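You operate a simulated robot arm through the tools that you are given. There is no shell and no other tool. Be economical: measure what you need, move in short steps, check, and stop when the job is done.

You run a simulated two-armed robot. Do the job below in one go: nothing can be reset, and whatever is moved stays where it is left.

## Task
Strap the paprika carton firm, stack it on the black pallet, show READY.
Fine: the one on the bench top; tension knob to FIRM, one strap, no overhang, machine off; status board last.

The check looks at the end state, three seconds after you hand in, the way a careful person would. Anything else that was tipped, shoved, dropped, spilled or broken makes it a failure.

## Robot
Two 7-joint arms with two-finger parallel grippers on one trunk, on a base that drives. Base frame: it is fixed to the floor where the robot stands at the start and does not move with it; the origin is under the middle of the robot, x ahead of it, y to its left, z up. Units: cm, degrees, N and s.
The left shoulder is at the start at [5, 16.8, 116], the right one opposite. With the tool pointing down near the work surface each hand reaches from about 10 to 34 cm from the robot's upright axis, wherever it stands, measured 20 degrees to its own side. Places, roughly: black tension knob [50, 0, 80]; green strap button [60, -60, 80]; grey sliding cover [200, -320, 120]; pal black [160, -280, 50]; strapping machine [80, -20, 80]; table under the arch [80, -20, 80]; taped carton [125, -225, 50]; white on-off button [70, -70, 80]. Payload 1.57 kg a hand.
Tool frame (each hand has its own): the origin (TCP) lies between the finger pads and is the grasp point; the fingertips stand 3 cm ahead of it; z points along the fingers, y is the line along which they close. The gripper opens to 8 cm. The fingers are 1.7 cm wide and 1.2 cm thick; the gripper's body (4 by 8.2 cm) begins 8 cm behind the TCP.
Orientation is told as [roll, pitch, yaw] about the base's x, y, z axes, in that order, counted from this pose: with the fingers straight down and closing along the base's y, the tool's x points along the base's -x, its y along +y and its z along -z.

## Interface
- The arms move only by the tool arm_command. It takes "left_increments", "right_increments" or both (then of equal length, played together; a hand with none holds still); each is one flat list of numbers, 7 for each row, row after row: the shift along the base's x, y, z in mm, then the turn, a rotation vector about the base's x, y, z in degrees, then the gripper command, from -1 (shut) to 1 (fully open), values between in proportion. In form: [tx, ty, tz, rx, ry, rz, hand, tx, ty, tz, rx, ry, rz, hand, ...]. A call has 1 to 20 rows; each row is the pose to reach, as a shift and turn from the pose commanded when the call began. Each row takes 0.2 s and may step no farther than 5 cm and 8.6 degrees from the row before; otherwise, or with a gripper value out of range, the whole call is refused. Where a pose cannot be reached the arm comes as near as it can. A force on the tool above 70 N (or 10 N above the force at the start of the call, whichever is more), or a blocked arm, ends the call early, and 0.2 s more pass. Each finger travels about 4.5 cm/s and halts on what it meets, pressing with about 40 N; the grip force reading is that of the motor and also rises with nothing between the fingers. The clock runs only during rows and for 0.2 s after the last one: add rows that repeat a pose to give the fingers time. It gives the time, the measured TCP pose, the force on the tool (base axes), the opening and the grip force at its end, in the units of the frame above (readings bear some noise), with the torque about the TCP (base axes, N m) and any sound that the robot's microphone picked up.
- Cameras (640 x 400 px; columns grow to the right, rows downward): "scene" is now at [11.54, -3.79, 135.92]; the picture's right is [-0.44, -0.90, 0.00], its down [-0.59, 0.29, -0.75] and it looks along [0.67, -0.33, -0.66] (base axes); focal length 269 px, centre (320, 200). "left" rides on the left gripper at [7.2, 0.7, -12.2] in its tool frame; the picture's right is [-0.09, 1.00, 0.00], its down [-0.84, -0.08, -0.54] and it looks along [-0.54, -0.05, 0.84] (tool axes); focal length 238 px, centre (320, 200). "right" rides on the right gripper at [7.2, -0.7, -12.2] in its tool frame; the picture's right is [0.09, 1.00, 0.00], its down [-0.84, 0.08, -0.54] and it looks along [-0.54, 0.05, 0.84] (tool axes); focal length 238 px, centre (320, 200). There is no depth. A picture from a camera that has moved, and an enlarged one, comes with that camera's place and axes in the base frame and with its lens.
- snapshot(camera): a new picture of that camera. It takes no simulated time.
- lift_body(by): slides the trunk up (or, below 0, down) by that many cm; the arms and the scene camera ride with it, the base frame stays. It gives what a move gives, with no picture.
- steer(legs): drives the robot by 1 to 6 legs, each [ahead, left, turn to the left] in cm, cm and degrees, along the robot's own axes; the way and the turn of a leg run together, so that a leg with both is an arc; at most 150 cm and 180 degrees a leg. The arms and the cameras ride along, it lands a little off, and it stops where it bumps. It gives what a move gives.
- turn_head(pan, tilt): turns the head with the scene camera to pan (to the left, within 80 degrees either way) and tilt (down, from -29 to 69), counted from straight ahead of the robot. It gives what a move gives.
- inspect(camera, box): a new picture of the part [left, top, right, bottom] of that camera's present view, enlarged. It takes no simulated time.
- finish_job(): hands the job in; it is judged then, once.

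Go step by step. Nothing tells you exact positions but the pictures and the camera data: compare them with the known pose of the tool, close in by small moves and look again before you grip or let go. The budget is 120 turns and 88 pictures, counting those below and the enlarged ones. Unless the task says otherwise, let go and move clear before handing in, and close with one line.

The tools are called after "Emit:" by a JSON object that holds its "name" and its "arguments". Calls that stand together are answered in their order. arm_command: Moves the arms, as the interface text tells. Its arguments: {"type":"object","properties":{"left_increments":{"type":"array"},"right_increments":{"type":"array"}},"required":[]} The other tools are called the same way: lift_body (by) slides the trunk up or down; steer (legs) drives the base; turn_head (pan, tilt) turns the head that bears the scene camera; snapshot (camera) takes a picture; inspect (camera, box) takes an enlarged picture of a part of a camera's view; finish_job () hands the job in.

At the start:

```text
time_s: 0.0
left_tool_pos: [40.53, -6.11, 113.69]
left_orientation: [0.0, 0.0, 0.0]
left_contact_force: [-0.4, -1.3, -1.1]
left_ft_torque: [-0.03, 0.0, 0.01]
left_grip_width: 7.99
left_grasp_force: 0.1
right_tool_pos: [28.37, -37.88, 108.17]
right_orientation: [0.0, -0.1, 0.1]
right_contact_force: [-0.8, -1.1, -0.4]
right_ft_torque: [-0.01, -0.02, 0.02]
right_grip_width: 8.03
right_grasp_force: 0.2
trunk travel left (down, up): [-32.8, 11.4]
robot x, y, heading: [-0.07, -0.2, -0.1]
head pan, tilt: [-26.2, 41.4]
```

scene: 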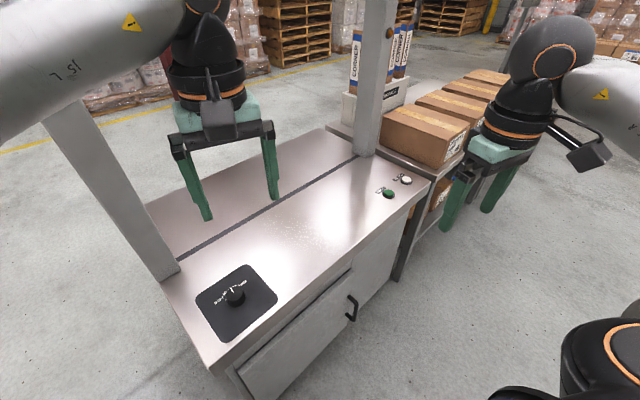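
right: 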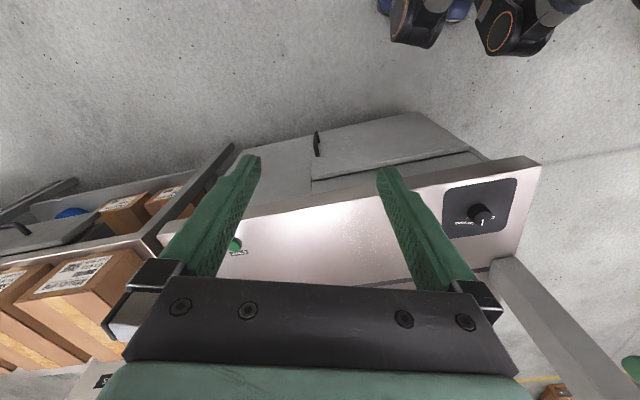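
left: 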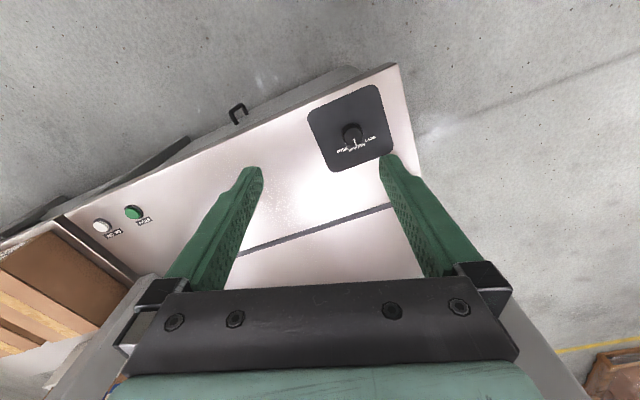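

I see the strapping machine ahead, with the knob panel near-left and green/white buttons at its right end; a bench with several cartons lies to the right. I'll look around and read the labels first.

Emit:
{"name": "inspect", "arguments": {"camera": "scene", "box": [180, 240, 300, 350]}}

Emit:
{"name": "inspect", "arguments": {"camera": "scene", "box": [330, 20, 530, 220]}}

Emit:
{"name": "turn_head", "arguments": {"pan": -70, "tilt": 25}}

Emit:
{"name": "snapshot", "arguments": {"camera": "scene"}}

```text
3.64 times, centred on (240, 295) of scene
camera zoom: at [11.54, -3.79, 135.92], right [-0.44, -0.9, 0.0], down [-0.59, 0.29, -0.75], along [0.67, -0.33, -0.66], focal length 978 px, centre (611, -146)
```

zoom: 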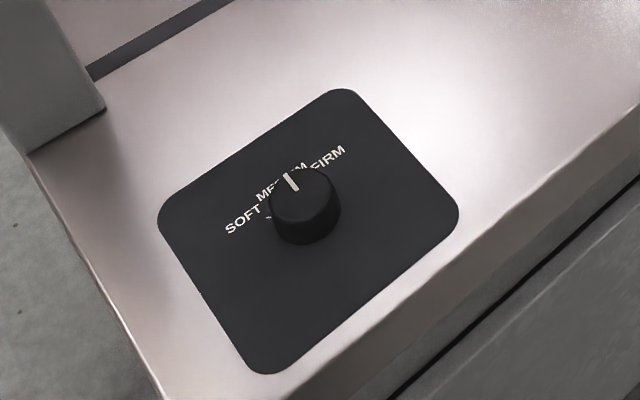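

```text
2.00 times, centred on (430, 120) of scene
camera zoom: at [11.54, -3.79, 135.92], right [-0.44, -0.9, 0.0], down [-0.59, 0.29, -0.75], along [0.67, -0.33, -0.66], focal length 538 px, centre (100, 360)
```

zoom: 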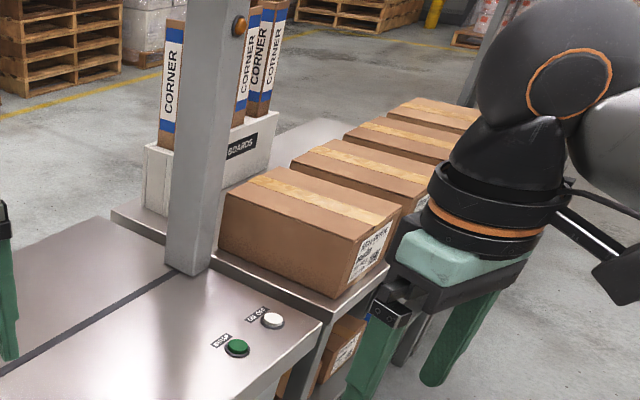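

```text
time_s: 1.1
left_tool_pos: [40.58, -6.24, 113.59]
left_orientation: [0.0, 0.0, 0.0]
left_contact_force: [0.7, -0.3, -0.1]
left_ft_torque: [-0.02, -0.03, 0.0]
left_grip_width: 7.97
left_grasp_force: 0.1
right_tool_pos: [28.34, -37.91, 108.01]
right_orientation: [0.0, 0.1, -0.1]
right_contact_force: [-0.2, -0.1, -0.1]
right_ft_torque: [0.02, 0.03, 0.0]
right_grip_width: 8.01
right_grasp_force: 0.1
trunk travel left (down, up): [-32.8, 11.4]
robot x, y, heading: [0.23, 0.16, -0.2]
head pan, tilt: [-70.0, 25.0]
```

```text
82 pictures are left
camera scene: at [7.16, -8.74, 138.46], right [-0.94, -0.34, 0.0], down [-0.14, 0.4, -0.91], along [0.31, -0.85, -0.42], focal length 269 px, centre (320, 200)
```

scene: 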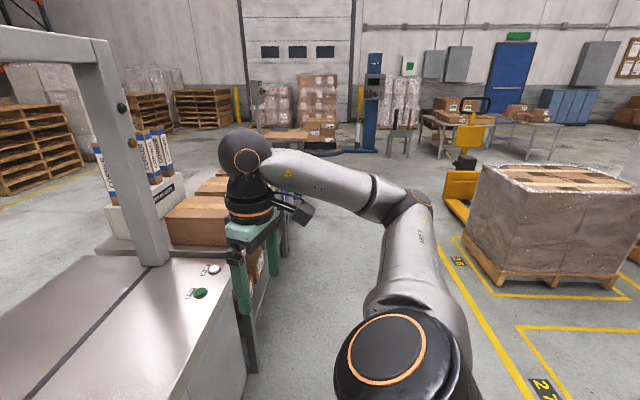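

The bench with cartons is at the right, and farther off there is a grey box on a post and a pallet. I'll zoom there, then back off and slide right along the bench to read the labels.

Emit:
{"name": "inspect", "arguments": {"camera": "scene", "box": [230, 60, 430, 185]}}

Emit:
{"name": "steer", "arguments": {"legs": [[-25, 0, 0], [0, -90, 0]]}}

Emit:
{"name": "turn_head", "arguments": {"pan": 0, "tilt": 35}}

Emit:
{"name": "snapshot", "arguments": {"camera": "scene"}}

```text
3.20 times, centred on (330, 122) of scene
camera zoom: at [7.16, -8.74, 138.46], right [-0.94, -0.34, 0.0], down [-0.14, 0.4, -0.91], along [0.31, -0.85, -0.42], focal length 861 px, centre (288, 448)
```

zoom: 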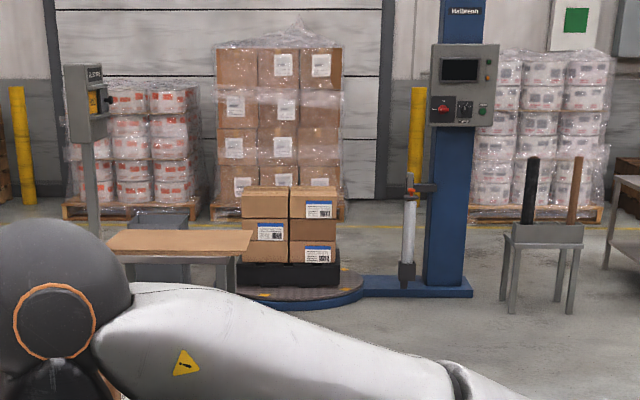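

```text
time_s: 10.9
left_tool_pos: [14.73, -97.19, 113.75]
left_orientation: [0.0, 0.0, -0.5]
left_contact_force: [-0.2, -0.6, -0.7]
left_ft_torque: [0.0, 0.02, 0.03]
left_grip_width: 7.99
left_grasp_force: 0.0
right_tool_pos: [2.24, -128.89, 108.07]
right_orientation: [0.0, -0.1, -0.3]
right_contact_force: [1.4, -0.4, 0.3]
right_ft_torque: [0.01, -0.05, 0.0]
right_grip_width: 8.01
right_grasp_force: 0.0
trunk travel left (down, up): [-32.8, 11.4]
robot x, y, heading: [-25.59, -90.73, -0.2]
head pan, tilt: [-70.0, 25.0]
```

```text
time_s: 12.3
left_tool_pos: [14.71, -97.16, 113.59]
left_orientation: [0.0, 0.0, -0.5]
left_contact_force: [0.4, -0.5, -0.6]
left_ft_torque: [-0.06, -0.01, -0.03]
left_grip_width: 8.02
left_grasp_force: 0.1
right_tool_pos: [2.21, -128.91, 108.11]
right_orientation: [0.0, 0.1, -0.4]
right_contact_force: [0.2, -0.2, -0.1]
right_ft_torque: [0.02, -0.03, 0.0]
right_grip_width: 8.02
right_grasp_force: 0.0
trunk travel left (down, up): [-32.8, 11.4]
robot x, y, heading: [-26.1, -90.8, -0.6]
head pan, tilt: [0.0, 35.0]
```

```text
80 pictures are left
camera scene: at [-13.05, -90.92, 136.89], right [-0.01, -1.0, 0.0], down [-0.57, 0.01, -0.82], along [0.82, -0.01, -0.57], focal length 269 px, centre (320, 200)
```

scene: 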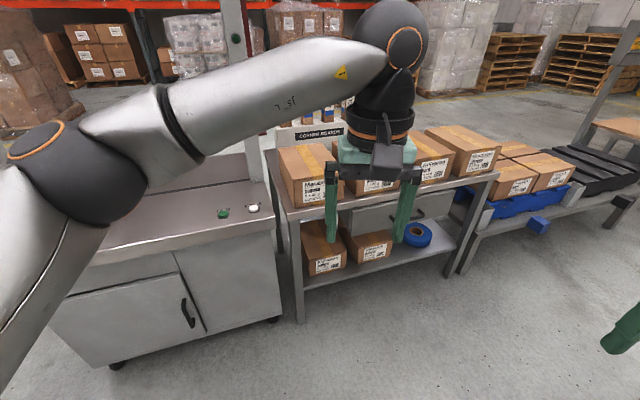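

I see four cartons on the bench top, two on the lower shelf, and a low stand with blue and black pallets farther right. I'll zoom in on the labels.

Emit:
{"name": "inspect", "arguments": {"camera": "scene", "box": [270, 120, 510, 280]}}

Emit:
{"name": "inspect", "arguments": {"camera": "scene", "box": [440, 90, 640, 250]}}

```text
2.50 times, centred on (390, 200) of scene
camera zoom: at [-13.05, -90.92, 136.89], right [-0.01, -1.0, 0.0], down [-0.57, 0.01, -0.82], along [0.82, -0.01, -0.57], focal length 672 px, centre (145, 200)
```

zoom: 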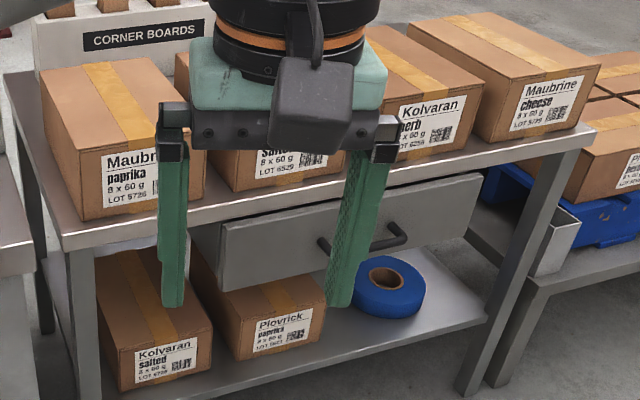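

```text
2.50 times, centred on (540, 170) of scene
camera zoom: at [-13.05, -90.92, 136.89], right [-0.01, -1.0, 0.0], down [-0.57, 0.01, -0.82], along [0.82, -0.01, -0.57], focal length 672 px, centre (-230, 275)
```

zoom: 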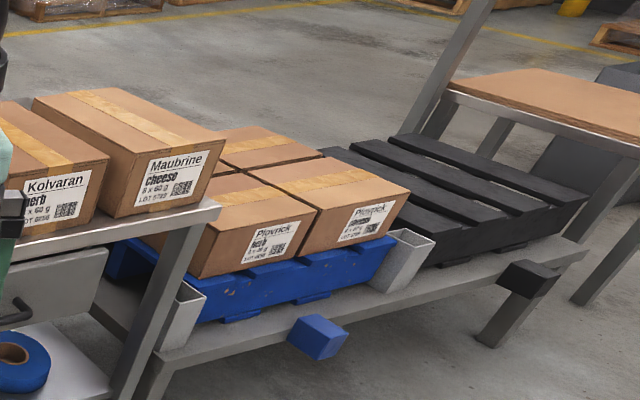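

The Maubrine paprika carton is the leftmost on the bench top next to the machine; the black pallet is empty at the far right. Everything in the line is yawed about 19°. I'll tuck the arms in, then look at my own base and the bench from nearby.

Emit:
{"name": "arm_command", "arguments": {"left_increments": [-30, 40, 0, 0, 0, 0, 1, -60, 80, 0, 0, 0, 0, 1, -90, 120, 0, 0, 0, 0, 1, -120, 160, 0, 0, 0, 0, 1, -120, 180, 0, 0, 0, 0, 1], "right_increments": [0, 30, 10, 0, 0, 0, 1, 0, 60, 20, 0, 0, 0, 1, 0, 90, 30, 0, 0, 0, 1, 0, 120, 40, 0, 0, 0, 1, 0, 140, 50, 0, 0, 0, 1]}}

Emit:
{"name": "steer", "arguments": {"legs": [[0, 0, 19.5]]}}

Emit:
{"name": "turn_head", "arguments": {"pan": 0, "tilt": 55}}

Emit:
{"name": "snapshot", "arguments": {"camera": "scene"}}

```text
time_s: 13.5
left_tool_pos: [2.68, -79.17, 113.41]
left_orientation: [0.0, 0.0, -0.5]
left_contact_force: [-0.2, 0.2, 0.0]
left_ft_torque: [-0.04, 0.01, 0.02]
left_grip_width: 8.01
left_grasp_force: 0.1
right_tool_pos: [2.2, -114.83, 113.09]
right_orientation: [-0.1, 0.0, -0.5]
right_contact_force: [-0.2, -0.4, 1.1]
right_ft_torque: [0.0, 0.02, -0.02]
right_grip_width: 8.01
right_grasp_force: 0.2
trunk travel left (down, up): [-32.8, 11.4]
robot x, y, heading: [-26.12, -90.74, -0.6]
head pan, tilt: [0.0, 35.0]
```

```text
time_s: 14.9
left_tool_pos: [-2.8, -70.32, 113.49]
left_orientation: [0.0, -0.1, 19.0]
left_contact_force: [-0.8, 0.1, -0.6]
left_ft_torque: [0.0, 0.02, -0.03]
left_grip_width: 8.0
left_grasp_force: 0.0
right_tool_pos: [8.73, -104.12, 113.06]
right_orientation: [-0.1, 0.0, 19.2]
right_contact_force: [-0.3, -0.4, -0.2]
right_ft_torque: [0.01, -0.01, -0.02]
right_grip_width: 7.99
right_grasp_force: 0.0
trunk travel left (down, up): [-32.8, 11.4]
robot x, y, heading: [-25.89, -90.97, 19.3]
head pan, tilt: [0.0, 35.0]
```

```text
time_s: 15.8
left_tool_pos: [-2.9, -70.36, 113.52]
left_orientation: [0.0, 0.0, 19.1]
left_contact_force: [-0.5, 0.8, -0.3]
left_ft_torque: [-0.03, 0.01, 0.01]
left_grip_width: 7.97
left_grasp_force: 0.1
right_tool_pos: [8.75, -104.07, 113.04]
right_orientation: [0.0, 0.0, 19.2]
right_contact_force: [0.0, 0.4, 0.8]
right_ft_torque: [0.01, -0.01, 0.01]
right_grip_width: 8.0
right_grasp_force: 0.1
trunk travel left (down, up): [-32.8, 11.4]
robot x, y, heading: [-25.54, -91.04, 19.2]
head pan, tilt: [0.0, 55.0]
```

```text
77 pictures are left
camera scene: at [-15.26, -87.14, 134.07], right [0.33, -0.94, 0.0], down [-0.77, -0.27, -0.57], along [0.54, 0.19, -0.82], focal length 269 px, centre (320, 200)
```

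scene: 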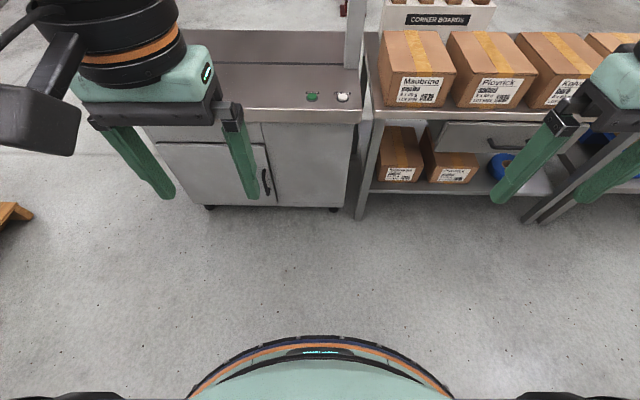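

The robot's base has roughly a 28 cm radius, the carton is about 19 wide × 25 deep × 12 high, standing 6 cm in from the bench edge with ~6 cm gaps at both sides. I'll test the reach of the left hand at working height in free air.

Emit:
{"name": "arm_command", "arguments": {"left_increments": [0, 0, -50, 0, 0, 0, 0, 0, 0, -100, 0, 0, 0, 0, 0, 0, -150, 0, 0, 0, 0, 0, 0, -200, 0, 0, 0, 0, 0, 0, -250, 0, 0, 0, 0, 0, 0, -280, 0, 0, 0, 0, 38, 13, -280, 0, 0, 0, 0, 76, 26, -280, 0, 0, 0, 0, 113, 40, -280, 0, 0, 0, 0, 151, 53, -280, 0, 0, 0, 0, 189, 66, -280, 0, 0, 0, 0, 227, 79, -280, 0, 0, 0, 0, 227, 79, -280, 0, 0, 0, 0]}}

```text
time_s: 18.6
left_tool_pos: [19.76, -62.77, 85.51]
left_orientation: [0.0, 0.0, 19.1]
left_contact_force: [0.2, -0.6, -0.1]
left_ft_torque: [0.03, 0.02, -0.02]
left_grip_width: 4.01
left_grasp_force: 0.1
right_tool_pos: [8.69, -104.13, 113.01]
right_orientation: [0.0, 0.0, 19.2]
right_contact_force: [-0.2, -0.3, 0.1]
right_ft_torque: [-0.02, -0.01, -0.01]
right_grip_width: 7.98
right_grasp_force: 0.1
trunk travel left (down, up): [-32.8, 11.4]
robot x, y, heading: [-25.76, -90.76, 19.4]
head pan, tilt: [0.0, 55.0]
```

The hand reaches 52 cm ahead at that height without trouble. I'll test the limit further.

Emit:
{"name": "arm_command", "arguments": {"left_increments": [38, 13, 0, 0, 0, 0, 0, 76, 26, 0, 0, 0, 0, 0, 113, 40, 0, 0, 0, 0, 0, 151, 53, 0, 0, 0, 0, 0, 189, 66, 0, 0, 0, 0, 0, 189, 66, 0, 0, 0, 0, 0]}}

```text
time_s: 20.0
left_tool_pos: [28.18, -58.49, 86.83]
left_orientation: [-0.1, 0.0, 19.1]
left_contact_force: [0.9, -0.2, -0.5]
left_ft_torque: [-0.01, 0.04, 0.01]
left_grip_width: 4.02
left_grasp_force: 0.1
left hand out of reach, approached as far as the arm can: row 3, 4, 5, 6
right_tool_pos: [8.7, -104.03, 113.0]
right_orientation: [0.0, -0.1, 19.3]
right_contact_force: [-0.1, -0.7, 0.6]
right_ft_torque: [0.04, 0.0, -0.02]
right_grip_width: 8.02
right_grasp_force: 0.0
trunk travel left (down, up): [-32.8, 11.4]
robot x, y, heading: [-25.85, -91.05, 19.2]
head pan, tilt: [0.0, 55.0]
```

Reach limit is about 62 cm ahead. Now I'll raise and retract the left hand, then drive to the knob.

Emit:
{"name": "arm_command", "arguments": {"left_increments": [0, 0, 50, 0, 0, 0, 1, -38, -13, 100, 0, 0, 0, 1, -76, -26, 150, 0, 0, 0, 1, -113, -40, 180, 0, 0, 0, 1, -151, -53, 200, 0, 0, 0, 1, -189, -66, 200, 0, 0, 0, 1, -227, -79, 200, 0, 0, 0, 1]}}

Emit:
{"name": "steer", "arguments": {"legs": [[0, 49, 0], [47, 0, 0]]}}

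Emit:
{"name": "snapshot", "arguments": {"camera": "scene"}}

Emit:
{"name": "snapshot", "arguments": {"camera": "left"}}

```text
refused: row 2 steps farther than a row can; nothing moved
```

```text
time_s: 27.1
left_tool_pos: [56.05, 2.61, 86.93]
left_orientation: [0.0, 0.0, 19.3]
left_contact_force: [-0.2, -0.6, 0.9]
left_ft_torque: [0.01, 0.01, 0.01]
left_grip_width: 4.01
left_grasp_force: 0.0
right_tool_pos: [36.73, -42.97, 113.11]
right_orientation: [-0.1, 0.1, 19.3]
right_contact_force: [-0.2, -0.3, -0.6]
right_ft_torque: [0.01, 0.03, -0.02]
right_grip_width: 8.0
right_grasp_force: 0.0
trunk travel left (down, up): [-32.8, 11.4]
robot x, y, heading: [2.16, -29.68, 19.3]
head pan, tilt: [0.0, 55.0]
```

```text
76 pictures are left
camera scene: at [12.8, -26.05, 134.06], right [0.33, -0.94, 0.0], down [-0.77, -0.27, -0.57], along [0.54, 0.19, -0.82], focal length 269 px, centre (320, 200)
```

scene: 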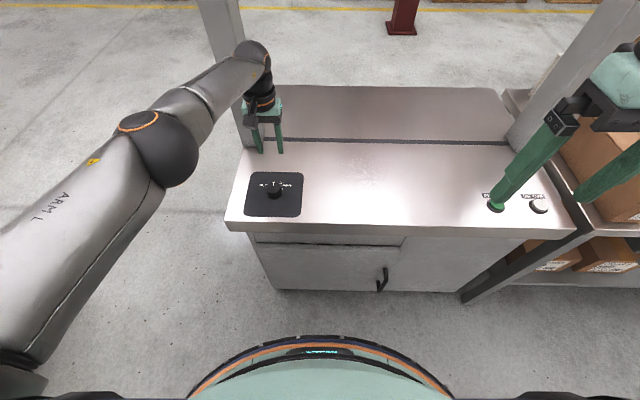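

```text
75 pictures are left
camera left: at [49.12, 0.82, 99.13], right [-0.24, 0.97, 0.0], down [0.82, 0.2, 0.54], along [0.53, 0.13, -0.84], focal length 238 px, centre (320, 200)
```

left: 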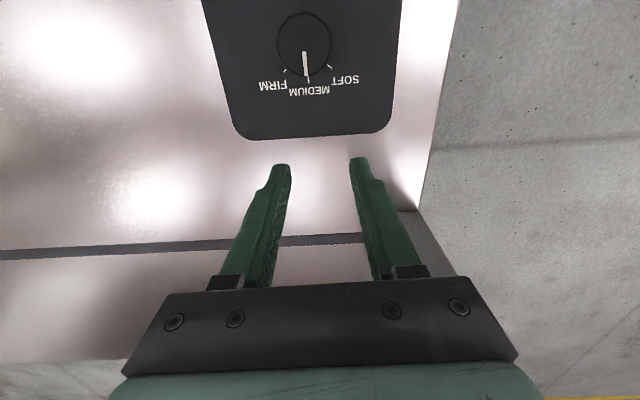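

The drive landed well: knob at about (49.3, −0.3), table surface about z 76.7. The left hand hangs just beyond it; I'll look at the dial closely and bring the hand above the knob.

Emit:
{"name": "inspect", "arguments": {"camera": "left", "box": [230, 0, 390, 100]}}

Emit:
{"name": "arm_command", "arguments": {"left_increments": [0, 0, 40, 0, 0, 0, 1, -30, -12, 40, 0, 0, 0, 1, -60, -24, 40, 0, 0, 0, 1, -60, -24, 40, 0, 0, 0, 1]}}

```text
4.00 times, centred on (310, 50) of left
camera zoom: at [49.12, 0.82, 99.13], right [-0.24, 0.97, 0.0], down [0.82, 0.2, 0.54], along [0.53, 0.13, -0.84], focal length 953 px, centre (360, 800)
```

zoom: 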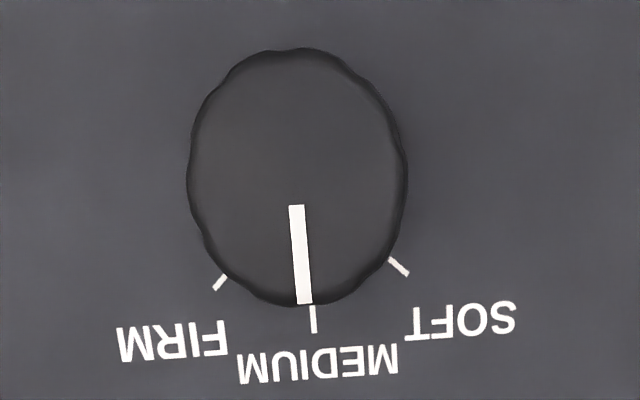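

```text
time_s: 28.1
left_tool_pos: [49.93, 0.22, 90.89]
left_orientation: [0.0, 0.0, 19.4]
left_contact_force: [0.3, -0.1, 0.4]
left_ft_torque: [-0.02, 0.0, -0.01]
left_grip_width: 7.98
left_grasp_force: 0.0
right_tool_pos: [36.67, -43.03, 113.16]
right_orientation: [0.0, 0.0, 19.3]
right_contact_force: [-0.1, 0.4, 0.7]
right_ft_torque: [-0.01, 0.05, -0.01]
right_grip_width: 7.99
right_grasp_force: 0.1
trunk travel left (down, up): [-32.8, 11.4]
robot x, y, heading: [1.72, -29.39, 19.4]
head pan, tilt: [0.0, 55.0]
```

Pointer is at MEDIUM, FIRM is about 47° clockwise. I'll lower the open hand around the knob and check.

Emit:
{"name": "arm_command", "arguments": {"left_increments": [-6, -5, 0, 0, 0, 0, 1, -6, -5, -45, 0, 0, 0, 1, -6, -5, -85, 0, 0, 0, 1, -6, -5, -85, 0, 0, 0, 1]}}

Emit:
{"name": "snapshot", "arguments": {"camera": "left"}}

Emit:
{"name": "inspect", "arguments": {"camera": "scene", "box": [210, 120, 350, 220]}}

```text
time_s: 29.1
left_tool_pos: [49.6, -0.32, 82.47]
left_orientation: [0.0, -0.1, 19.3]
left_contact_force: [0.6, 0.3, -0.1]
left_ft_torque: [-0.02, 0.02, -0.01]
left_grip_width: 8.02
left_grasp_force: 0.0
right_tool_pos: [36.72, -42.85, 113.12]
right_orientation: [0.0, -0.1, 19.3]
right_contact_force: [0.3, 0.9, 0.2]
right_ft_torque: [0.0, 0.01, -0.01]
right_grip_width: 8.0
right_grasp_force: 0.1
trunk travel left (down, up): [-32.8, 11.4]
robot x, y, heading: [1.93, -29.46, 19.3]
head pan, tilt: [0.0, 55.0]
```

```text
73 pictures are left
camera left: at [42.64, -2.16, 94.7], right [-0.24, 0.97, 0.0], down [0.82, 0.2, 0.54], along [0.53, 0.13, -0.84], focal length 238 px, centre (320, 200)
```

left: 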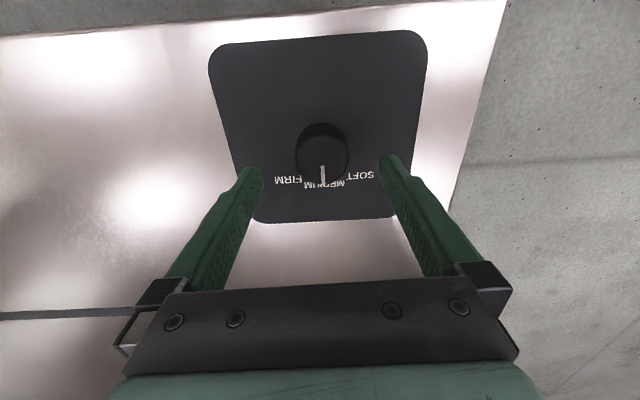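

```text
4.00 times, centred on (280, 170) of scene
camera zoom: at [12.75, -26.07, 134.06], right [0.33, -0.94, 0.0], down [-0.77, -0.27, -0.57], along [0.54, 0.19, -0.82], focal length 1076 px, centre (480, 320)
```

zoom: 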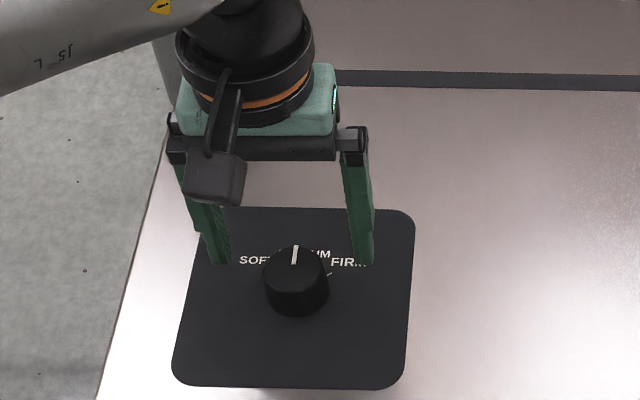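

The knob lies about 0.9 cm nearer the robot than the finger line; I'll shift back, lower a bit, and close.

Emit:
{"name": "arm_command", "arguments": {"left_increments": [-8, -4, 0, 0, 0, 0, 1, -8, -4, -17, 0, 0, 0, 1, -8, -4, -17, 0, 0, 0, 0, -8, -4, -17, 0, 0, 0, -1, -8, -4, -17, 0, 0, 0, -1, -8, -4, -17, 0, 0, 0, -1, -8, -4, -17, 0, 0, 0, -1]}}

Emit:
{"name": "snapshot", "arguments": {"camera": "left"}}

```text
time_s: 30.7
left_tool_pos: [48.63, -0.47, 80.85]
left_orientation: [0.1, 0.0, 19.4]
left_contact_force: [-3.2, 8.3, 1.6]
left_ft_torque: [0.34, 0.1, 0.08]
left_grip_width: 3.99
left_grasp_force: 36.9
right_tool_pos: [36.78, -42.85, 113.14]
right_orientation: [-0.1, 0.0, 19.2]
right_contact_force: [-0.3, 0.2, -0.1]
right_ft_torque: [0.02, 0.0, -0.02]
right_grip_width: 8.0
right_grasp_force: 0.0
trunk travel left (down, up): [-32.8, 11.4]
robot x, y, heading: [2.17, -29.49, 19.4]
head pan, tilt: [0.0, 55.0]
```

```text
71 pictures are left
camera left: at [41.68, -2.37, 93.0], right [-0.24, 0.97, 0.0], down [0.82, 0.2, 0.54], along [0.53, 0.13, -0.84], focal length 238 px, centre (320, 200)
```

left: 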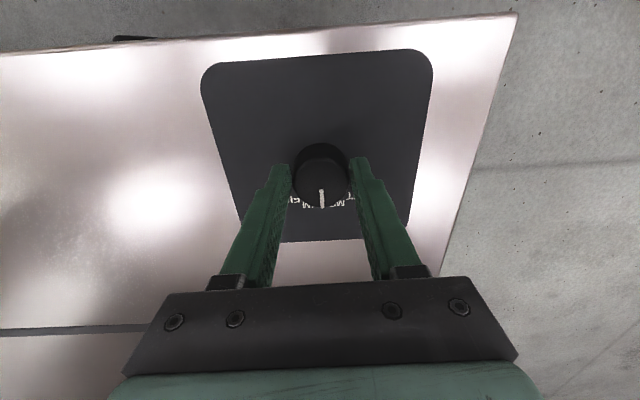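

The knob is gripped; now I turn it 47° clockwise.

Emit:
{"name": "arm_command", "arguments": {"left_increments": [0, 1, 0, 0, 0, -8, -1, 0, 1, 0, 0, 0, -16, -1, 0, 1, 0, 0, 0, -24, -1, 0, 1, 0, 0, 0, -32, -1, 0, 1, 0, 0, 0, -40, -1, 0, 1, 0, 0, 0, -47, -1, 0, 1, 0, 0, 0, -47, -1]}}

Emit:
{"name": "inspect", "arguments": {"camera": "left", "box": [240, 120, 400, 220]}}

```text
time_s: 32.3
left_tool_pos: [46.59, 0.21, 81.04]
left_orientation: [1.4, -0.5, -23.4]
left_contact_force: [-11.1, 2.7, -4.4]
left_ft_torque: [0.14, 0.21, 0.05]
left_grip_width: 0.01
left_grasp_force: 20.9
left hand out of reach, approached as far as the arm can: row 5, 6, 7
right_tool_pos: [36.67, -42.94, 113.13]
right_orientation: [-0.1, 0.0, 19.3]
right_contact_force: [-0.5, -0.1, 0.7]
right_ft_torque: [-0.02, -0.04, -0.02]
right_grip_width: 8.02
right_grasp_force: 0.1
trunk travel left (down, up): [-32.8, 11.4]
robot x, y, heading: [2.1, -29.86, 19.5]
head pan, tilt: [0.0, 55.0]
```

```text
4.00 times, centred on (320, 170) of left
camera zoom: at [39.98, 3.39, 93.26], right [0.48, 0.88, 0.03], down [0.73, -0.41, 0.55], along [0.49, -0.24, -0.84], focal length 953 px, centre (320, 320)
```

zoom: 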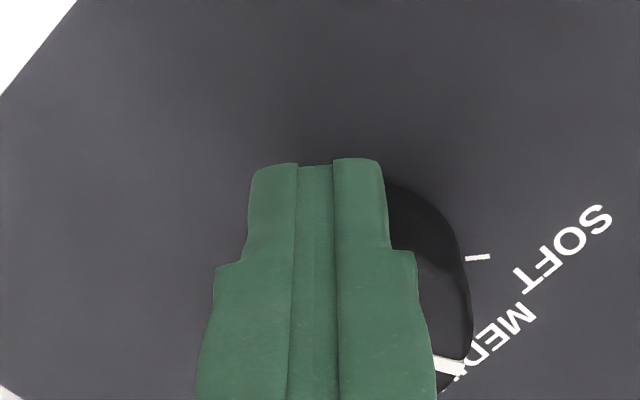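

The wrist ran out of range and the fingers slipped off the knob. I'll raise the hand, turn it the other way for a fresh grip, and look.

Emit:
{"name": "arm_command", "arguments": {"left_increments": [0, 0, 45, 0, 0, 0, -1, 0, 0, 45, 0, 0, 8, -1, 0, 0, 45, 0, 0, 16, 0, 0, 0, 45, 0, 0, 24, 1, 0, 0, 45, 0, 0, 32, 1, 0, 0, 45, 0, 0, 40, 1, 0, 0, 45, 0, 0, 48, 1, 0, 0, 45, 0, 0, 56, 1, 0, 0, 45, 0, 0, 64, 1]}}

Emit:
{"name": "snapshot", "arguments": {"camera": "left"}}

```text
time_s: 34.3
left_tool_pos: [46.95, 0.2, 85.81]
left_orientation: [1.8, -1.1, 40.9]
left_contact_force: [0.2, 0.5, -0.1]
left_ft_torque: [0.02, 0.03, -0.03]
left_grip_width: 8.01
left_grasp_force: 0.1
right_tool_pos: [36.67, -42.97, 113.2]
right_orientation: [0.0, 0.1, 19.3]
right_contact_force: [0.0, 0.6, 0.1]
right_ft_torque: [0.02, 0.02, 0.01]
right_grip_width: 7.98
right_grasp_force: 0.1
trunk travel left (down, up): [-32.8, 11.4]
robot x, y, heading: [2.18, -29.79, 19.2]
head pan, tilt: [0.0, 55.0]
```

```text
69 pictures are left
camera left: at [41.19, -4.43, 97.98], right [-0.58, 0.81, 0.03], down [0.69, 0.47, 0.56], along [0.44, 0.35, -0.83], focal length 238 px, centre (320, 200)
```

left: 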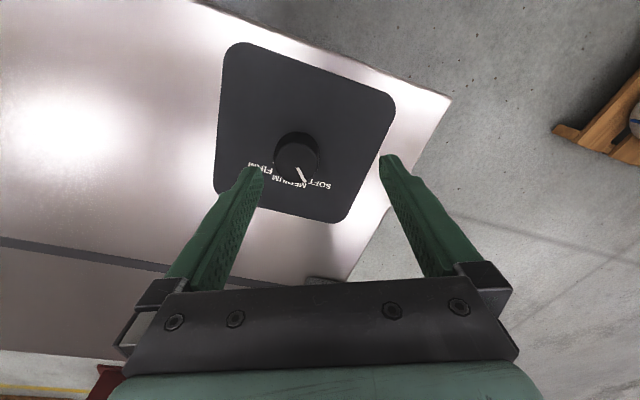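

Knob still shows MEDIUM. I'll pre-turn to about yaw 66° and centre above the knob.

Emit:
{"name": "arm_command", "arguments": {"left_increments": [8, -3, 0, -1, 0.5, 8, 1, 15, -6, 0, -1.8, 1.1, 16, 1, 15, -6, 0, -1.8, 1.1, 24, 1, 15, -6, -10, -1.8, 1.1, 27, 1, 15, -6, -20, -1.8, 1.1, 27, 1, 15, -6, -20, -1.8, 1.1, 27, 1]}}

Emit:
{"name": "snapshot", "arguments": {"camera": "left"}}

```text
time_s: 35.7
left_tool_pos: [48.46, -0.22, 83.79]
left_orientation: [1.7, 1.1, 67.8]
left_contact_force: [0.7, 0.8, 0.0]
left_ft_torque: [0.01, -0.01, 0.01]
left_grip_width: 7.98
left_grasp_force: 0.1
right_tool_pos: [36.75, -42.96, 113.03]
right_orientation: [0.0, 0.0, 19.2]
right_contact_force: [-0.1, -0.1, -0.9]
right_ft_torque: [-0.01, 0.04, -0.03]
right_grip_width: 8.01
right_grasp_force: 0.1
trunk travel left (down, up): [-32.8, 11.4]
robot x, y, heading: [2.18, -29.87, 19.3]
head pan, tilt: [0.0, 55.0]
```

```text
68 pictures are left
camera left: at [45.55, -6.67, 96.21], right [-0.89, 0.46, 0.03], down [0.41, 0.75, 0.53], along [0.22, 0.48, -0.85], focal length 238 px, centre (320, 200)
```

left: 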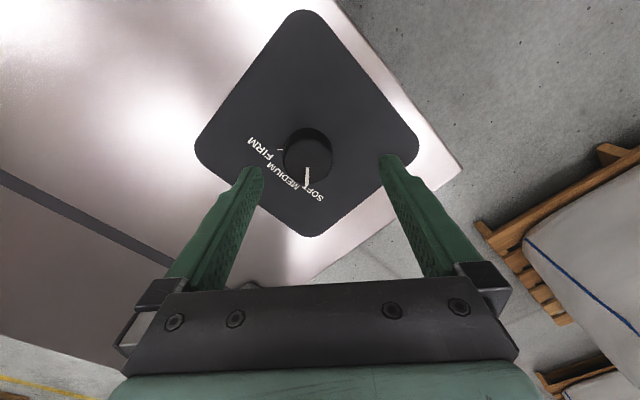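

The pointer now looks as if it sits between MEDIUM and SOFT; I'll zoom to be sure.

Emit:
{"name": "inspect", "arguments": {"camera": "left", "box": [220, 100, 380, 200]}}

```text
4.00 times, centred on (300, 150) of left
camera zoom: at [45.55, -6.67, 96.21], right [-0.89, 0.46, 0.03], down [0.41, 0.75, 0.53], along [0.22, 0.48, -0.85], focal length 953 px, centre (400, 400)
```

zoom: 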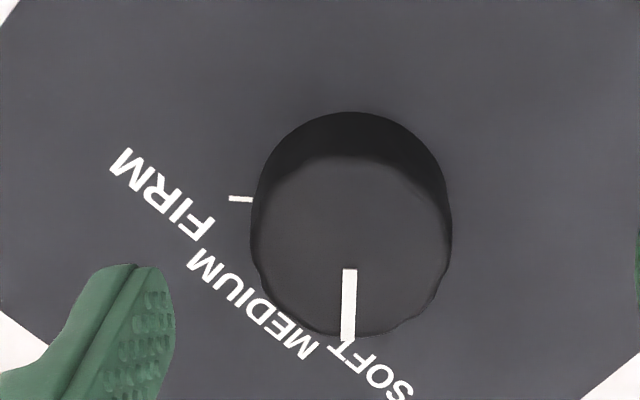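

The slip dragged the knob to SOFT, so I must turn it ~94° clockwise in two grips. I'll centre at (49.1, −0.65), grip at yaw 67° and turn.

Emit:
{"name": "arm_command", "arguments": {"left_increments": [6, -4, 0, 0.4, -2, 0, 1, 6, -4, -30, 0.4, -2, 0, 1, 6, -4, -30, 0.4, -2, 0, 0, 6, -4, -30, 0.4, -2, 0, -1, 6, -4, -30, 0.4, -2, 0, -1, 6, -4, -30, 0.4, -2, 0, -1]}}

Emit:
{"name": "snapshot", "arguments": {"camera": "left"}}

```text
time_s: 37.1
left_tool_pos: [48.99, -0.91, 80.91]
left_orientation: [-0.2, 0.0, 67.6]
left_contact_force: [11.9, -5.9, -4.9]
left_ft_torque: [-0.08, -0.56, -0.08]
left_grip_width: 3.93
left_grasp_force: 26.3
right_tool_pos: [36.92, -43.03, 113.07]
right_orientation: [0.0, 0.1, 19.3]
right_contact_force: [0.5, 0.7, 0.0]
right_ft_torque: [0.02, 0.0, -0.02]
right_grip_width: 8.0
right_grasp_force: 0.0
trunk travel left (down, up): [-32.8, 11.4]
robot x, y, heading: [2.01, -29.55, 19.0]
head pan, tilt: [0.0, 55.0]
```

```text
66 pictures are left
camera left: at [45.71, -7.37, 93.12], right [-0.89, 0.46, 0.0], down [0.39, 0.74, 0.54], along [0.26, 0.48, -0.84], focal length 238 px, centre (320, 200)
```

left: 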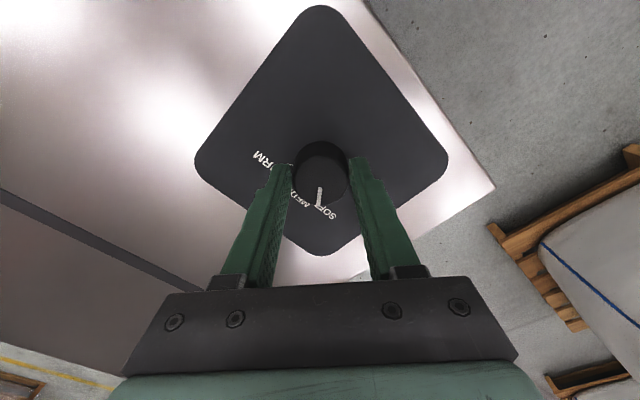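

Gripped well. Turning 48° clockwise, with a look before letting go.

Emit:
{"name": "arm_command", "arguments": {"left_increments": [2, 0, 0, 0, 0, -8, -1, 2, 0, 0, 0, 0, -16, -1, 2, 0, 0, 0, 0, -24, -1, 2, 0, 0, 0, 0, -32, -1, 2, 0, 0, 0, 0, -40, -1, 2, 0, 0, 0, 0, -48, -1, 2, 0, 0, 0, 0, -48, -1]}}

Emit:
{"name": "snapshot", "arguments": {"camera": "left"}}

```text
time_s: 38.7
left_tool_pos: [48.65, -0.53, 80.9]
left_orientation: [0.5, 0.4, 19.7]
left_contact_force: [-31.8, 0.7, 6.5]
left_ft_torque: [0.1, 0.09, 0.04]
left_grip_width: 3.9
left_grasp_force: 43.9
right_tool_pos: [36.49, -42.91, 113.32]
right_orientation: [-0.1, -0.2, 19.3]
right_contact_force: [0.1, -0.5, -0.2]
right_ft_torque: [-0.01, -0.01, -0.01]
right_grip_width: 7.99
right_grasp_force: 0.1
trunk travel left (down, up): [-32.8, 11.4]
robot x, y, heading: [2.02, -29.77, 19.6]
head pan, tilt: [0.0, 55.0]
```

```text
65 pictures are left
camera left: at [41.85, -2.45, 93.18], right [-0.25, 0.97, 0.01], down [0.82, 0.21, 0.54], along [0.52, 0.14, -0.84], focal length 238 px, centre (320, 200)
```

left: 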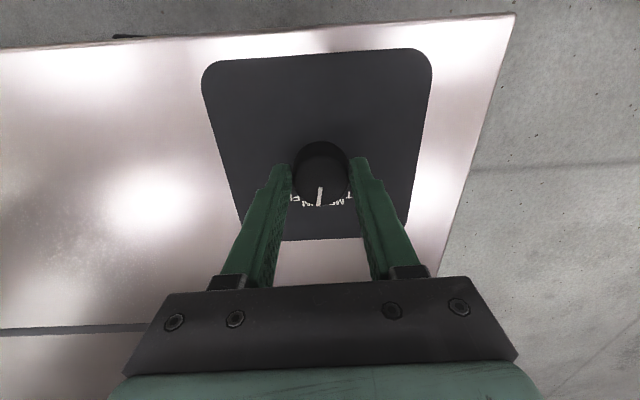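

The knob is at MEDIUM. Now open, rise, turn back, and take a second grip.

Emit:
{"name": "arm_command", "arguments": {"left_increments": [-4, 2, 0, 0, 0, -48, 0, -4, 2, 0, 0, 0, -48, 1, -4, 2, 0, 0, 0, -48, 1, -4, 2, 35, 0, 0, -48, 1, -4, 2, 35, 0, 0, -40, 1, -4, 2, 35, 0, 0, -32, 1, -4, 2, 35, 0, 0, -24, 1, -4, 2, 35, 0, 0, -16, 1, -4, 2, 35, 0, 0, -8, 1, -4, 2, 35, 0, 0, 0, 1, -4, 2, 35, 0, 0, 0, 1]}}

```text
refused: row 1 steps farther than a row can; nothing moved
```

Increments count from the present pose; I resend it that way.

Emit:
{"name": "arm_command", "arguments": {"left_increments": [-4, 2, 0, 0, 0, 0, 0, -4, 2, 0, 0, 0, 0, 1, -4, 2, 0, 0, 0, 0, 1, -4, 2, 35, 0, 0, 0, 1, -4, 2, 35, 0, 0, 8, 1, -4, 2, 35, 0, 0, 16, 1, -4, 2, 35, 0, 0, 24, 1, -4, 2, 35, 0, 0, 32, 1, -4, 2, 35, 0, 0, 40, 1, -4, 2, 35, 0, 0, 48, 1, -4, 2, 35, 0, 0, 48, 1]}}

Emit:
{"name": "inspect", "arguments": {"camera": "left", "box": [220, 100, 400, 213]}}

```text
time_s: 41.1
left_tool_pos: [48.81, -0.52, 84.46]
left_orientation: [0.0, -0.2, 67.8]
left_contact_force: [0.0, -0.5, 0.2]
left_ft_torque: [-0.02, 0.02, -0.03]
left_grip_width: 8.0
left_grasp_force: 0.1
right_tool_pos: [36.72, -42.9, 113.13]
right_orientation: [-0.1, 0.0, 19.3]
right_contact_force: [0.4, 0.7, -0.1]
right_ft_torque: [0.02, -0.05, -0.04]
right_grip_width: 7.99
right_grasp_force: 0.1
trunk travel left (down, up): [-32.8, 11.4]
robot x, y, heading: [2.23, -29.87, 19.3]
head pan, tilt: [0.0, 55.0]
```

```text
3.54 times, centred on (310, 156) of left
camera zoom: at [45.54, -7.0, 96.64], right [-0.89, 0.46, 0.0], down [0.39, 0.74, 0.54], along [0.25, 0.48, -0.84], focal length 844 px, centre (355, 354)
```

zoom: 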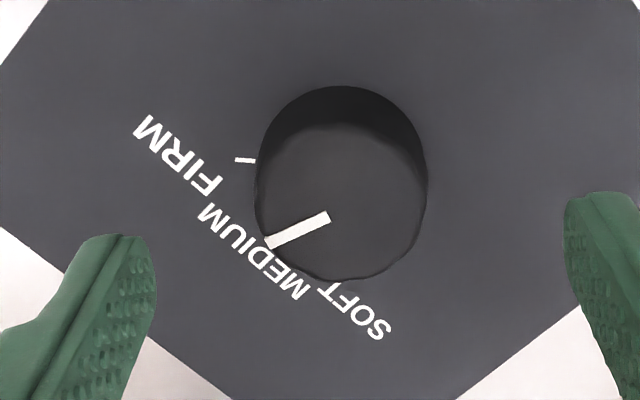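

The pointer already moved past MEDIUM toward FIRM; about 26° remain. I'll grip again and turn that much.

Emit:
{"name": "arm_command", "arguments": {"left_increments": [2, -1, -35, 0, 0, 0, 1, 2, -1, -35, 0, 0, 0, 0, 2, -1, -35, 0, 0, 0, -1, 2, -1, -35, 0, 0, 0, -1, 2, -1, -35, 0, 0, 0, -1, 0, 0, -35, 0, 0, -8, -1, 0, 0, -35, 0, 0, -16, -1, 0, 0, -35, 0, 0, -24, -1, 0, 0, -35, 0, 0, -26, -1, 0, 0, -35, 0, 0, -26, -1, 0, 0, -35, 0, 0, -26, 0, 0, 0, -35, 0, 0, -26, 1, 0, 0, -35, 0, 0, -26, 1, 0, 0, 10, 0, 0, -26, 1]}}

Emit:
{"name": "inspect", "arguments": {"camera": "left", "box": [220, 100, 400, 213]}}

```text
time_s: 44.1
left_tool_pos: [48.74, -0.35, 85.43]
left_orientation: [0.1, -0.2, 41.6]
left_contact_force: [0.3, -0.3, 0.0]
left_ft_torque: [0.01, 0.01, -0.01]
left_grip_width: 8.01
left_grasp_force: 0.0
right_tool_pos: [36.76, -43.03, 113.16]
right_orientation: [0.0, 0.0, 19.3]
right_contact_force: [-0.5, -0.1, -0.5]
right_ft_torque: [0.02, 0.03, 0.01]
right_grip_width: 8.0
right_grasp_force: 0.1
trunk travel left (down, up): [-32.8, 11.4]
robot x, y, heading: [2.38, -29.94, 19.0]
head pan, tilt: [0.0, 55.0]
```

```text
3.54 times, centred on (310, 156) of left
camera zoom: at [42.96, -4.79, 97.66], right [-0.59, 0.8, 0.0], down [0.68, 0.5, 0.54], along [0.44, 0.32, -0.84], focal length 844 px, centre (355, 354)
```

zoom: 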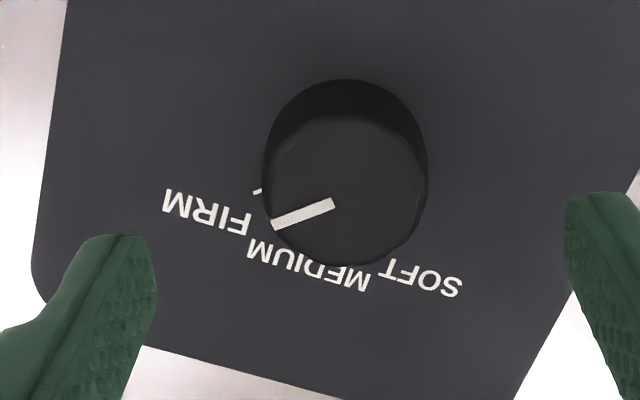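

The pointer appears close to FIRM. I'll raise the left hand away and check from the scene camera.

Emit:
{"name": "arm_command", "arguments": {"left_increments": [0, 0, 45, 0, 0, 0, 1, 0, 0, 90, 0, 0, -8, 1, -30, -10, 120, 0, 0, -16, 1, -60, -20, 140, 0, 0, -22, 1, -60, -20, 140, 0, 0, -22, 1]}}

Emit:
{"name": "inspect", "arguments": {"camera": "left", "box": [230, 110, 410, 223]}}

Emit:
{"name": "inspect", "arguments": {"camera": "scene", "box": [230, 150, 330, 213]}}

```text
time_s: 45.3
left_tool_pos: [42.78, -2.48, 99.55]
left_orientation: [0.0, -0.2, 19.7]
left_contact_force: [-0.3, 0.1, 0.3]
left_ft_torque: [-0.01, -0.04, 0.0]
left_grip_width: 8.01
left_grasp_force: 0.0
right_tool_pos: [36.81, -42.89, 113.03]
right_orientation: [0.0, 0.0, 19.3]
right_contact_force: [0.0, -0.5, -0.1]
right_ft_torque: [0.01, 0.0, 0.05]
right_grip_width: 7.99
right_grasp_force: 0.1
trunk travel left (down, up): [-32.8, 11.4]
robot x, y, heading: [2.22, -29.96, 19.2]
head pan, tilt: [0.0, 55.0]
```

```text
3.54 times, centred on (320, 166) of left
camera zoom: at [35.8, -4.36, 111.65], right [-0.25, 0.97, 0.0], down [0.81, 0.21, 0.54], along [0.53, 0.14, -0.84], focal length 844 px, centre (320, 319)
```

zoom: 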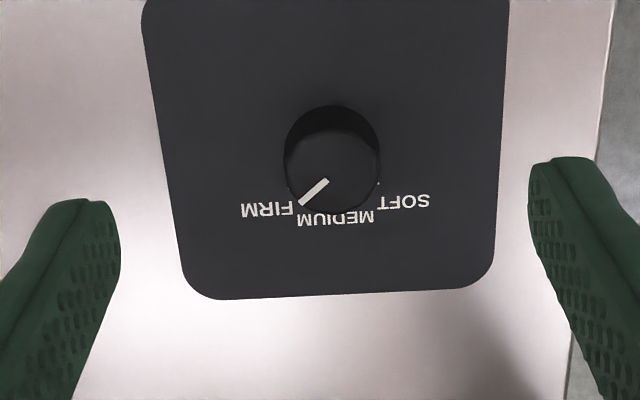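

```text
6.35 times, centred on (280, 182) of scene
camera zoom: at [12.77, -26.06, 134.06], right [0.33, -0.94, 0.0], down [-0.77, -0.27, -0.57], along [0.54, 0.19, -0.82], focal length 1708 px, centre (574, 318)
```

zoom: 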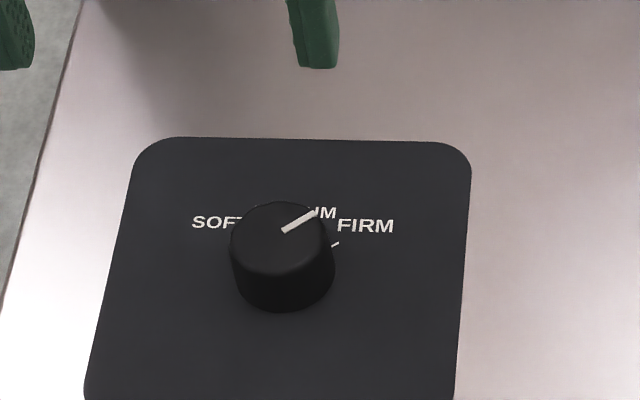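

The pointer agrees with the FIRM tick. Next I drive right to stand in front of the paprika carton and look from above.

Emit:
{"name": "steer", "arguments": {"legs": [[0, -80, 0], [4, 0, 0]]}}

Emit:
{"name": "turn_head", "arguments": {"pan": 0, "tilt": 45}}

Emit:
{"name": "snapshot", "arguments": {"camera": "scene"}}

Emit:
{"name": "snapshot", "arguments": {"camera": "right"}}

Emit:
{"name": "snapshot", "arguments": {"camera": "left"}}

```text
time_s: 53.3
left_tool_pos: [73.05, -78.03, 99.43]
left_orientation: [0.0, -0.1, 18.9]
left_contact_force: [0.0, 0.0, 0.7]
left_ft_torque: [0.01, 0.04, -0.01]
left_grip_width: 8.01
left_grasp_force: 0.0
right_tool_pos: [66.38, -118.5, 113.07]
right_orientation: [0.0, 0.1, 18.4]
right_contact_force: [-0.3, 1.1, -0.6]
right_ft_torque: [0.0, 0.05, 0.04]
right_grip_width: 7.99
right_grasp_force: 0.0
trunk travel left (down, up): [-32.8, 11.4]
robot x, y, heading: [31.85, -104.5, 18.5]
head pan, tilt: [0.0, 55.0]
```

```text
time_s: 54.0
left_tool_pos: [72.97, -78.1, 99.29]
left_orientation: [0.0, -0.2, 18.9]
left_contact_force: [0.3, 0.7, -0.5]
left_ft_torque: [0.01, 0.0, 0.02]
left_grip_width: 8.01
left_grasp_force: 0.1
right_tool_pos: [66.39, -118.6, 113.11]
right_orientation: [-0.1, 0.0, 18.4]
right_contact_force: [0.0, 0.1, -0.3]
right_ft_torque: [-0.03, -0.01, 0.02]
right_grip_width: 8.02
right_grasp_force: 0.1
trunk travel left (down, up): [-32.8, 11.4]
robot x, y, heading: [31.74, -104.39, 18.3]
head pan, tilt: [0.0, 45.0]
```

```text
60 pictures are left
camera scene: at [43.42, -100.86, 135.4], right [0.32, -0.95, 0.0], down [-0.67, -0.22, -0.71], along [0.67, 0.22, -0.71], focal length 269 px, centre (320, 200)
```

scene: 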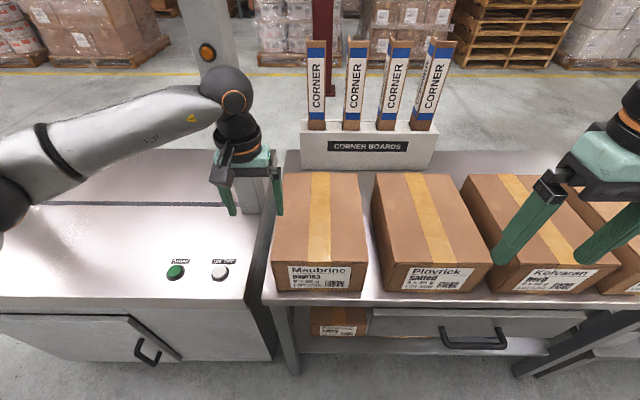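

```text
59 pictures are left
camera right: at [59.75, -121.21, 125.29], right [-0.4, 0.92, 0.0], down [0.77, 0.34, 0.54], along [0.5, 0.22, -0.84], focal length 238 px, centre (320, 200)
```

right: 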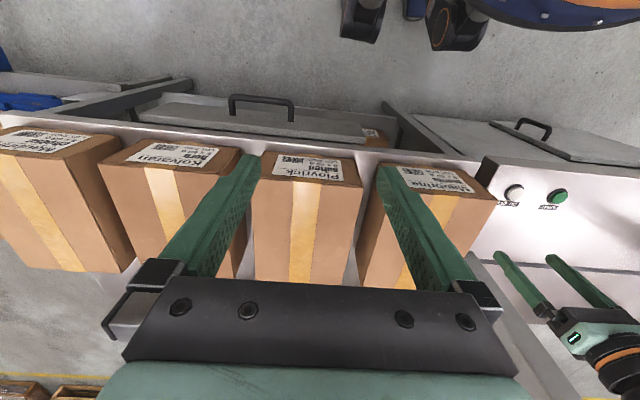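

```text
58 pictures are left
camera left: at [65.94, -79.8, 111.62], right [-0.23, 0.97, 0.0], down [0.82, 0.2, 0.54], along [0.53, 0.13, -0.84], focal length 238 px, centre (320, 200)
```

left: 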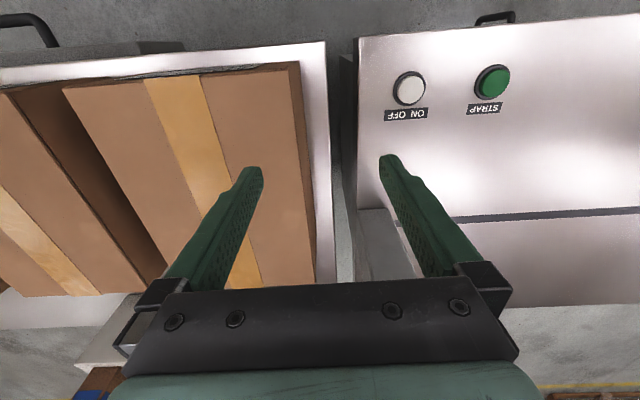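

Carton measures about 20 × 28 × 12 cm, standing square to the robot with ~5 cm gap to its neighbour. I want to squeeze it between both hands with open fingers along its sides, so I test if the wrists can turn 90°, after backing the hands a little.

Emit:
{"name": "arm_command", "arguments": {"left_increments": [-40, -13, 20, 0, 0, 0, 1, -80, -26, 40, 0, 0, 8, 1, -100, -33, 60, 0, 0, 16, 1, -100, -33, 60, 0, 0, 24, 1, -100, -33, 60, 0, 0, 32, 1, -100, -33, 60, 0, 0, 40, 1, -100, -33, 60, 0, 0, 48, 1, -100, -33, 60, 0, 0, 56, 1, -100, -33, 60, 0, 0, 64, 1, -100, -33, 60, 0, 0, 72, 1, -100, -33, 60, 0, 0, 80, 1, -100, -33, 60, 0, 0, 88, 1, -100, -33, 60, 0, 0, 88, 1], "right_increments": [0, 0, 0, 0, 0, 0, 1, 0, 0, 0, 0, 0, -8, 1, 0, 0, 0, 0, 0, -16, 1, 0, 0, 0, 0, 0, -24, 1, 0, 0, 0, 0, 0, -32, 1, 0, 0, 0, 0, 0, -40, 1, 0, 0, 0, 0, 0, -48, 1, 0, 0, 0, 0, 0, -56, 1, 0, 0, 0, 0, 0, -64, 1, 0, 0, 0, 0, 0, -72, 1, 0, 0, 0, 0, 0, -80, 1, 0, 0, 0, 0, 0, -88, 1, 0, 0, 0, 0, 0, -88, 1]}}

```text
time_s: 56.8
left_tool_pos: [62.99, -81.38, 105.35]
left_orientation: [-0.1, -0.2, 107.0]
left_contact_force: [-0.1, -1.1, 0.0]
left_ft_torque: [0.0, -0.01, 0.01]
left_grip_width: 8.0
left_grasp_force: 0.0
right_tool_pos: [66.29, -118.34, 112.98]
right_orientation: [0.0, 0.1, -69.6]
right_contact_force: [0.4, 0.2, 0.0]
right_ft_torque: [-0.02, 0.0, -0.03]
right_grip_width: 8.03
right_grasp_force: 0.0
trunk travel left (down, up): [-32.8, 11.4]
robot x, y, heading: [32.11, -104.42, 18.3]
head pan, tilt: [0.0, 45.0]
```

Both wrists turn fully. Now I drive 8 cm nearer and look again before lowering the hands beside the carton.

Emit:
{"name": "steer", "arguments": {"legs": [[8, 0, 0.7]]}}

Emit:
{"name": "turn_head", "arguments": {"pan": 0, "tilt": 55}}

Emit:
{"name": "snapshot", "arguments": {"camera": "scene"}}

```text
time_s: 57.9
left_tool_pos: [70.14, -78.4, 105.52]
left_orientation: [0.0, -0.3, 107.6]
left_contact_force: [-0.2, 0.7, 0.1]
left_ft_torque: [-0.03, 0.0, -0.02]
left_grip_width: 7.99
left_grasp_force: 0.1
right_tool_pos: [73.96, -115.28, 112.93]
right_orientation: [-0.1, 0.0, -68.8]
right_contact_force: [0.3, -0.5, -0.9]
right_ft_torque: [0.0, 0.02, 0.02]
right_grip_width: 8.01
right_grasp_force: 0.0
trunk travel left (down, up): [-32.8, 11.4]
robot x, y, heading: [39.61, -102.37, 19.1]
head pan, tilt: [0.0, 45.0]
```

```text
time_s: 58.6
left_tool_pos: [70.14, -78.49, 105.36]
left_orientation: [0.0, -0.3, 107.7]
left_contact_force: [-0.6, -0.2, 0.2]
left_ft_torque: [0.02, -0.01, 0.01]
left_grip_width: 7.97
left_grasp_force: 0.0
right_tool_pos: [73.89, -115.32, 113.03]
right_orientation: [0.0, 0.0, -68.9]
right_contact_force: [-0.4, 0.1, -0.1]
right_ft_torque: [0.0, 0.03, -0.02]
right_grip_width: 8.02
right_grasp_force: 0.0
trunk travel left (down, up): [-32.8, 11.4]
robot x, y, heading: [39.06, -102.2, 18.8]
head pan, tilt: [0.0, 55.0]
```

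```text
57 pictures are left
camera scene: at [49.96, -98.47, 134.07], right [0.33, -0.94, 0.0], down [-0.77, -0.27, -0.57], along [0.54, 0.19, -0.82], focal length 269 px, centre (320, 200)
```

scene: 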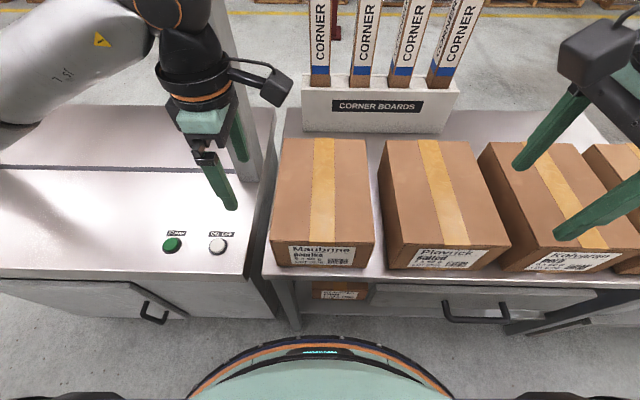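

I'll zoom on the gap between the cartons for a precise hand placement.

Emit:
{"name": "inspect", "arguments": {"camera": "scene", "box": [250, 120, 430, 280]}}

```text
2.50 times, centred on (340, 200) of scene
camera zoom: at [49.96, -98.47, 134.07], right [0.33, -0.94, 0.0], down [-0.77, -0.27, -0.57], along [0.54, 0.19, -0.82], focal length 672 px, centre (270, 200)
```

zoom: 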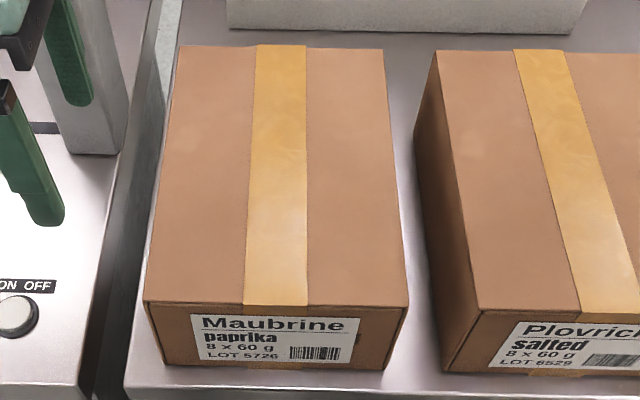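

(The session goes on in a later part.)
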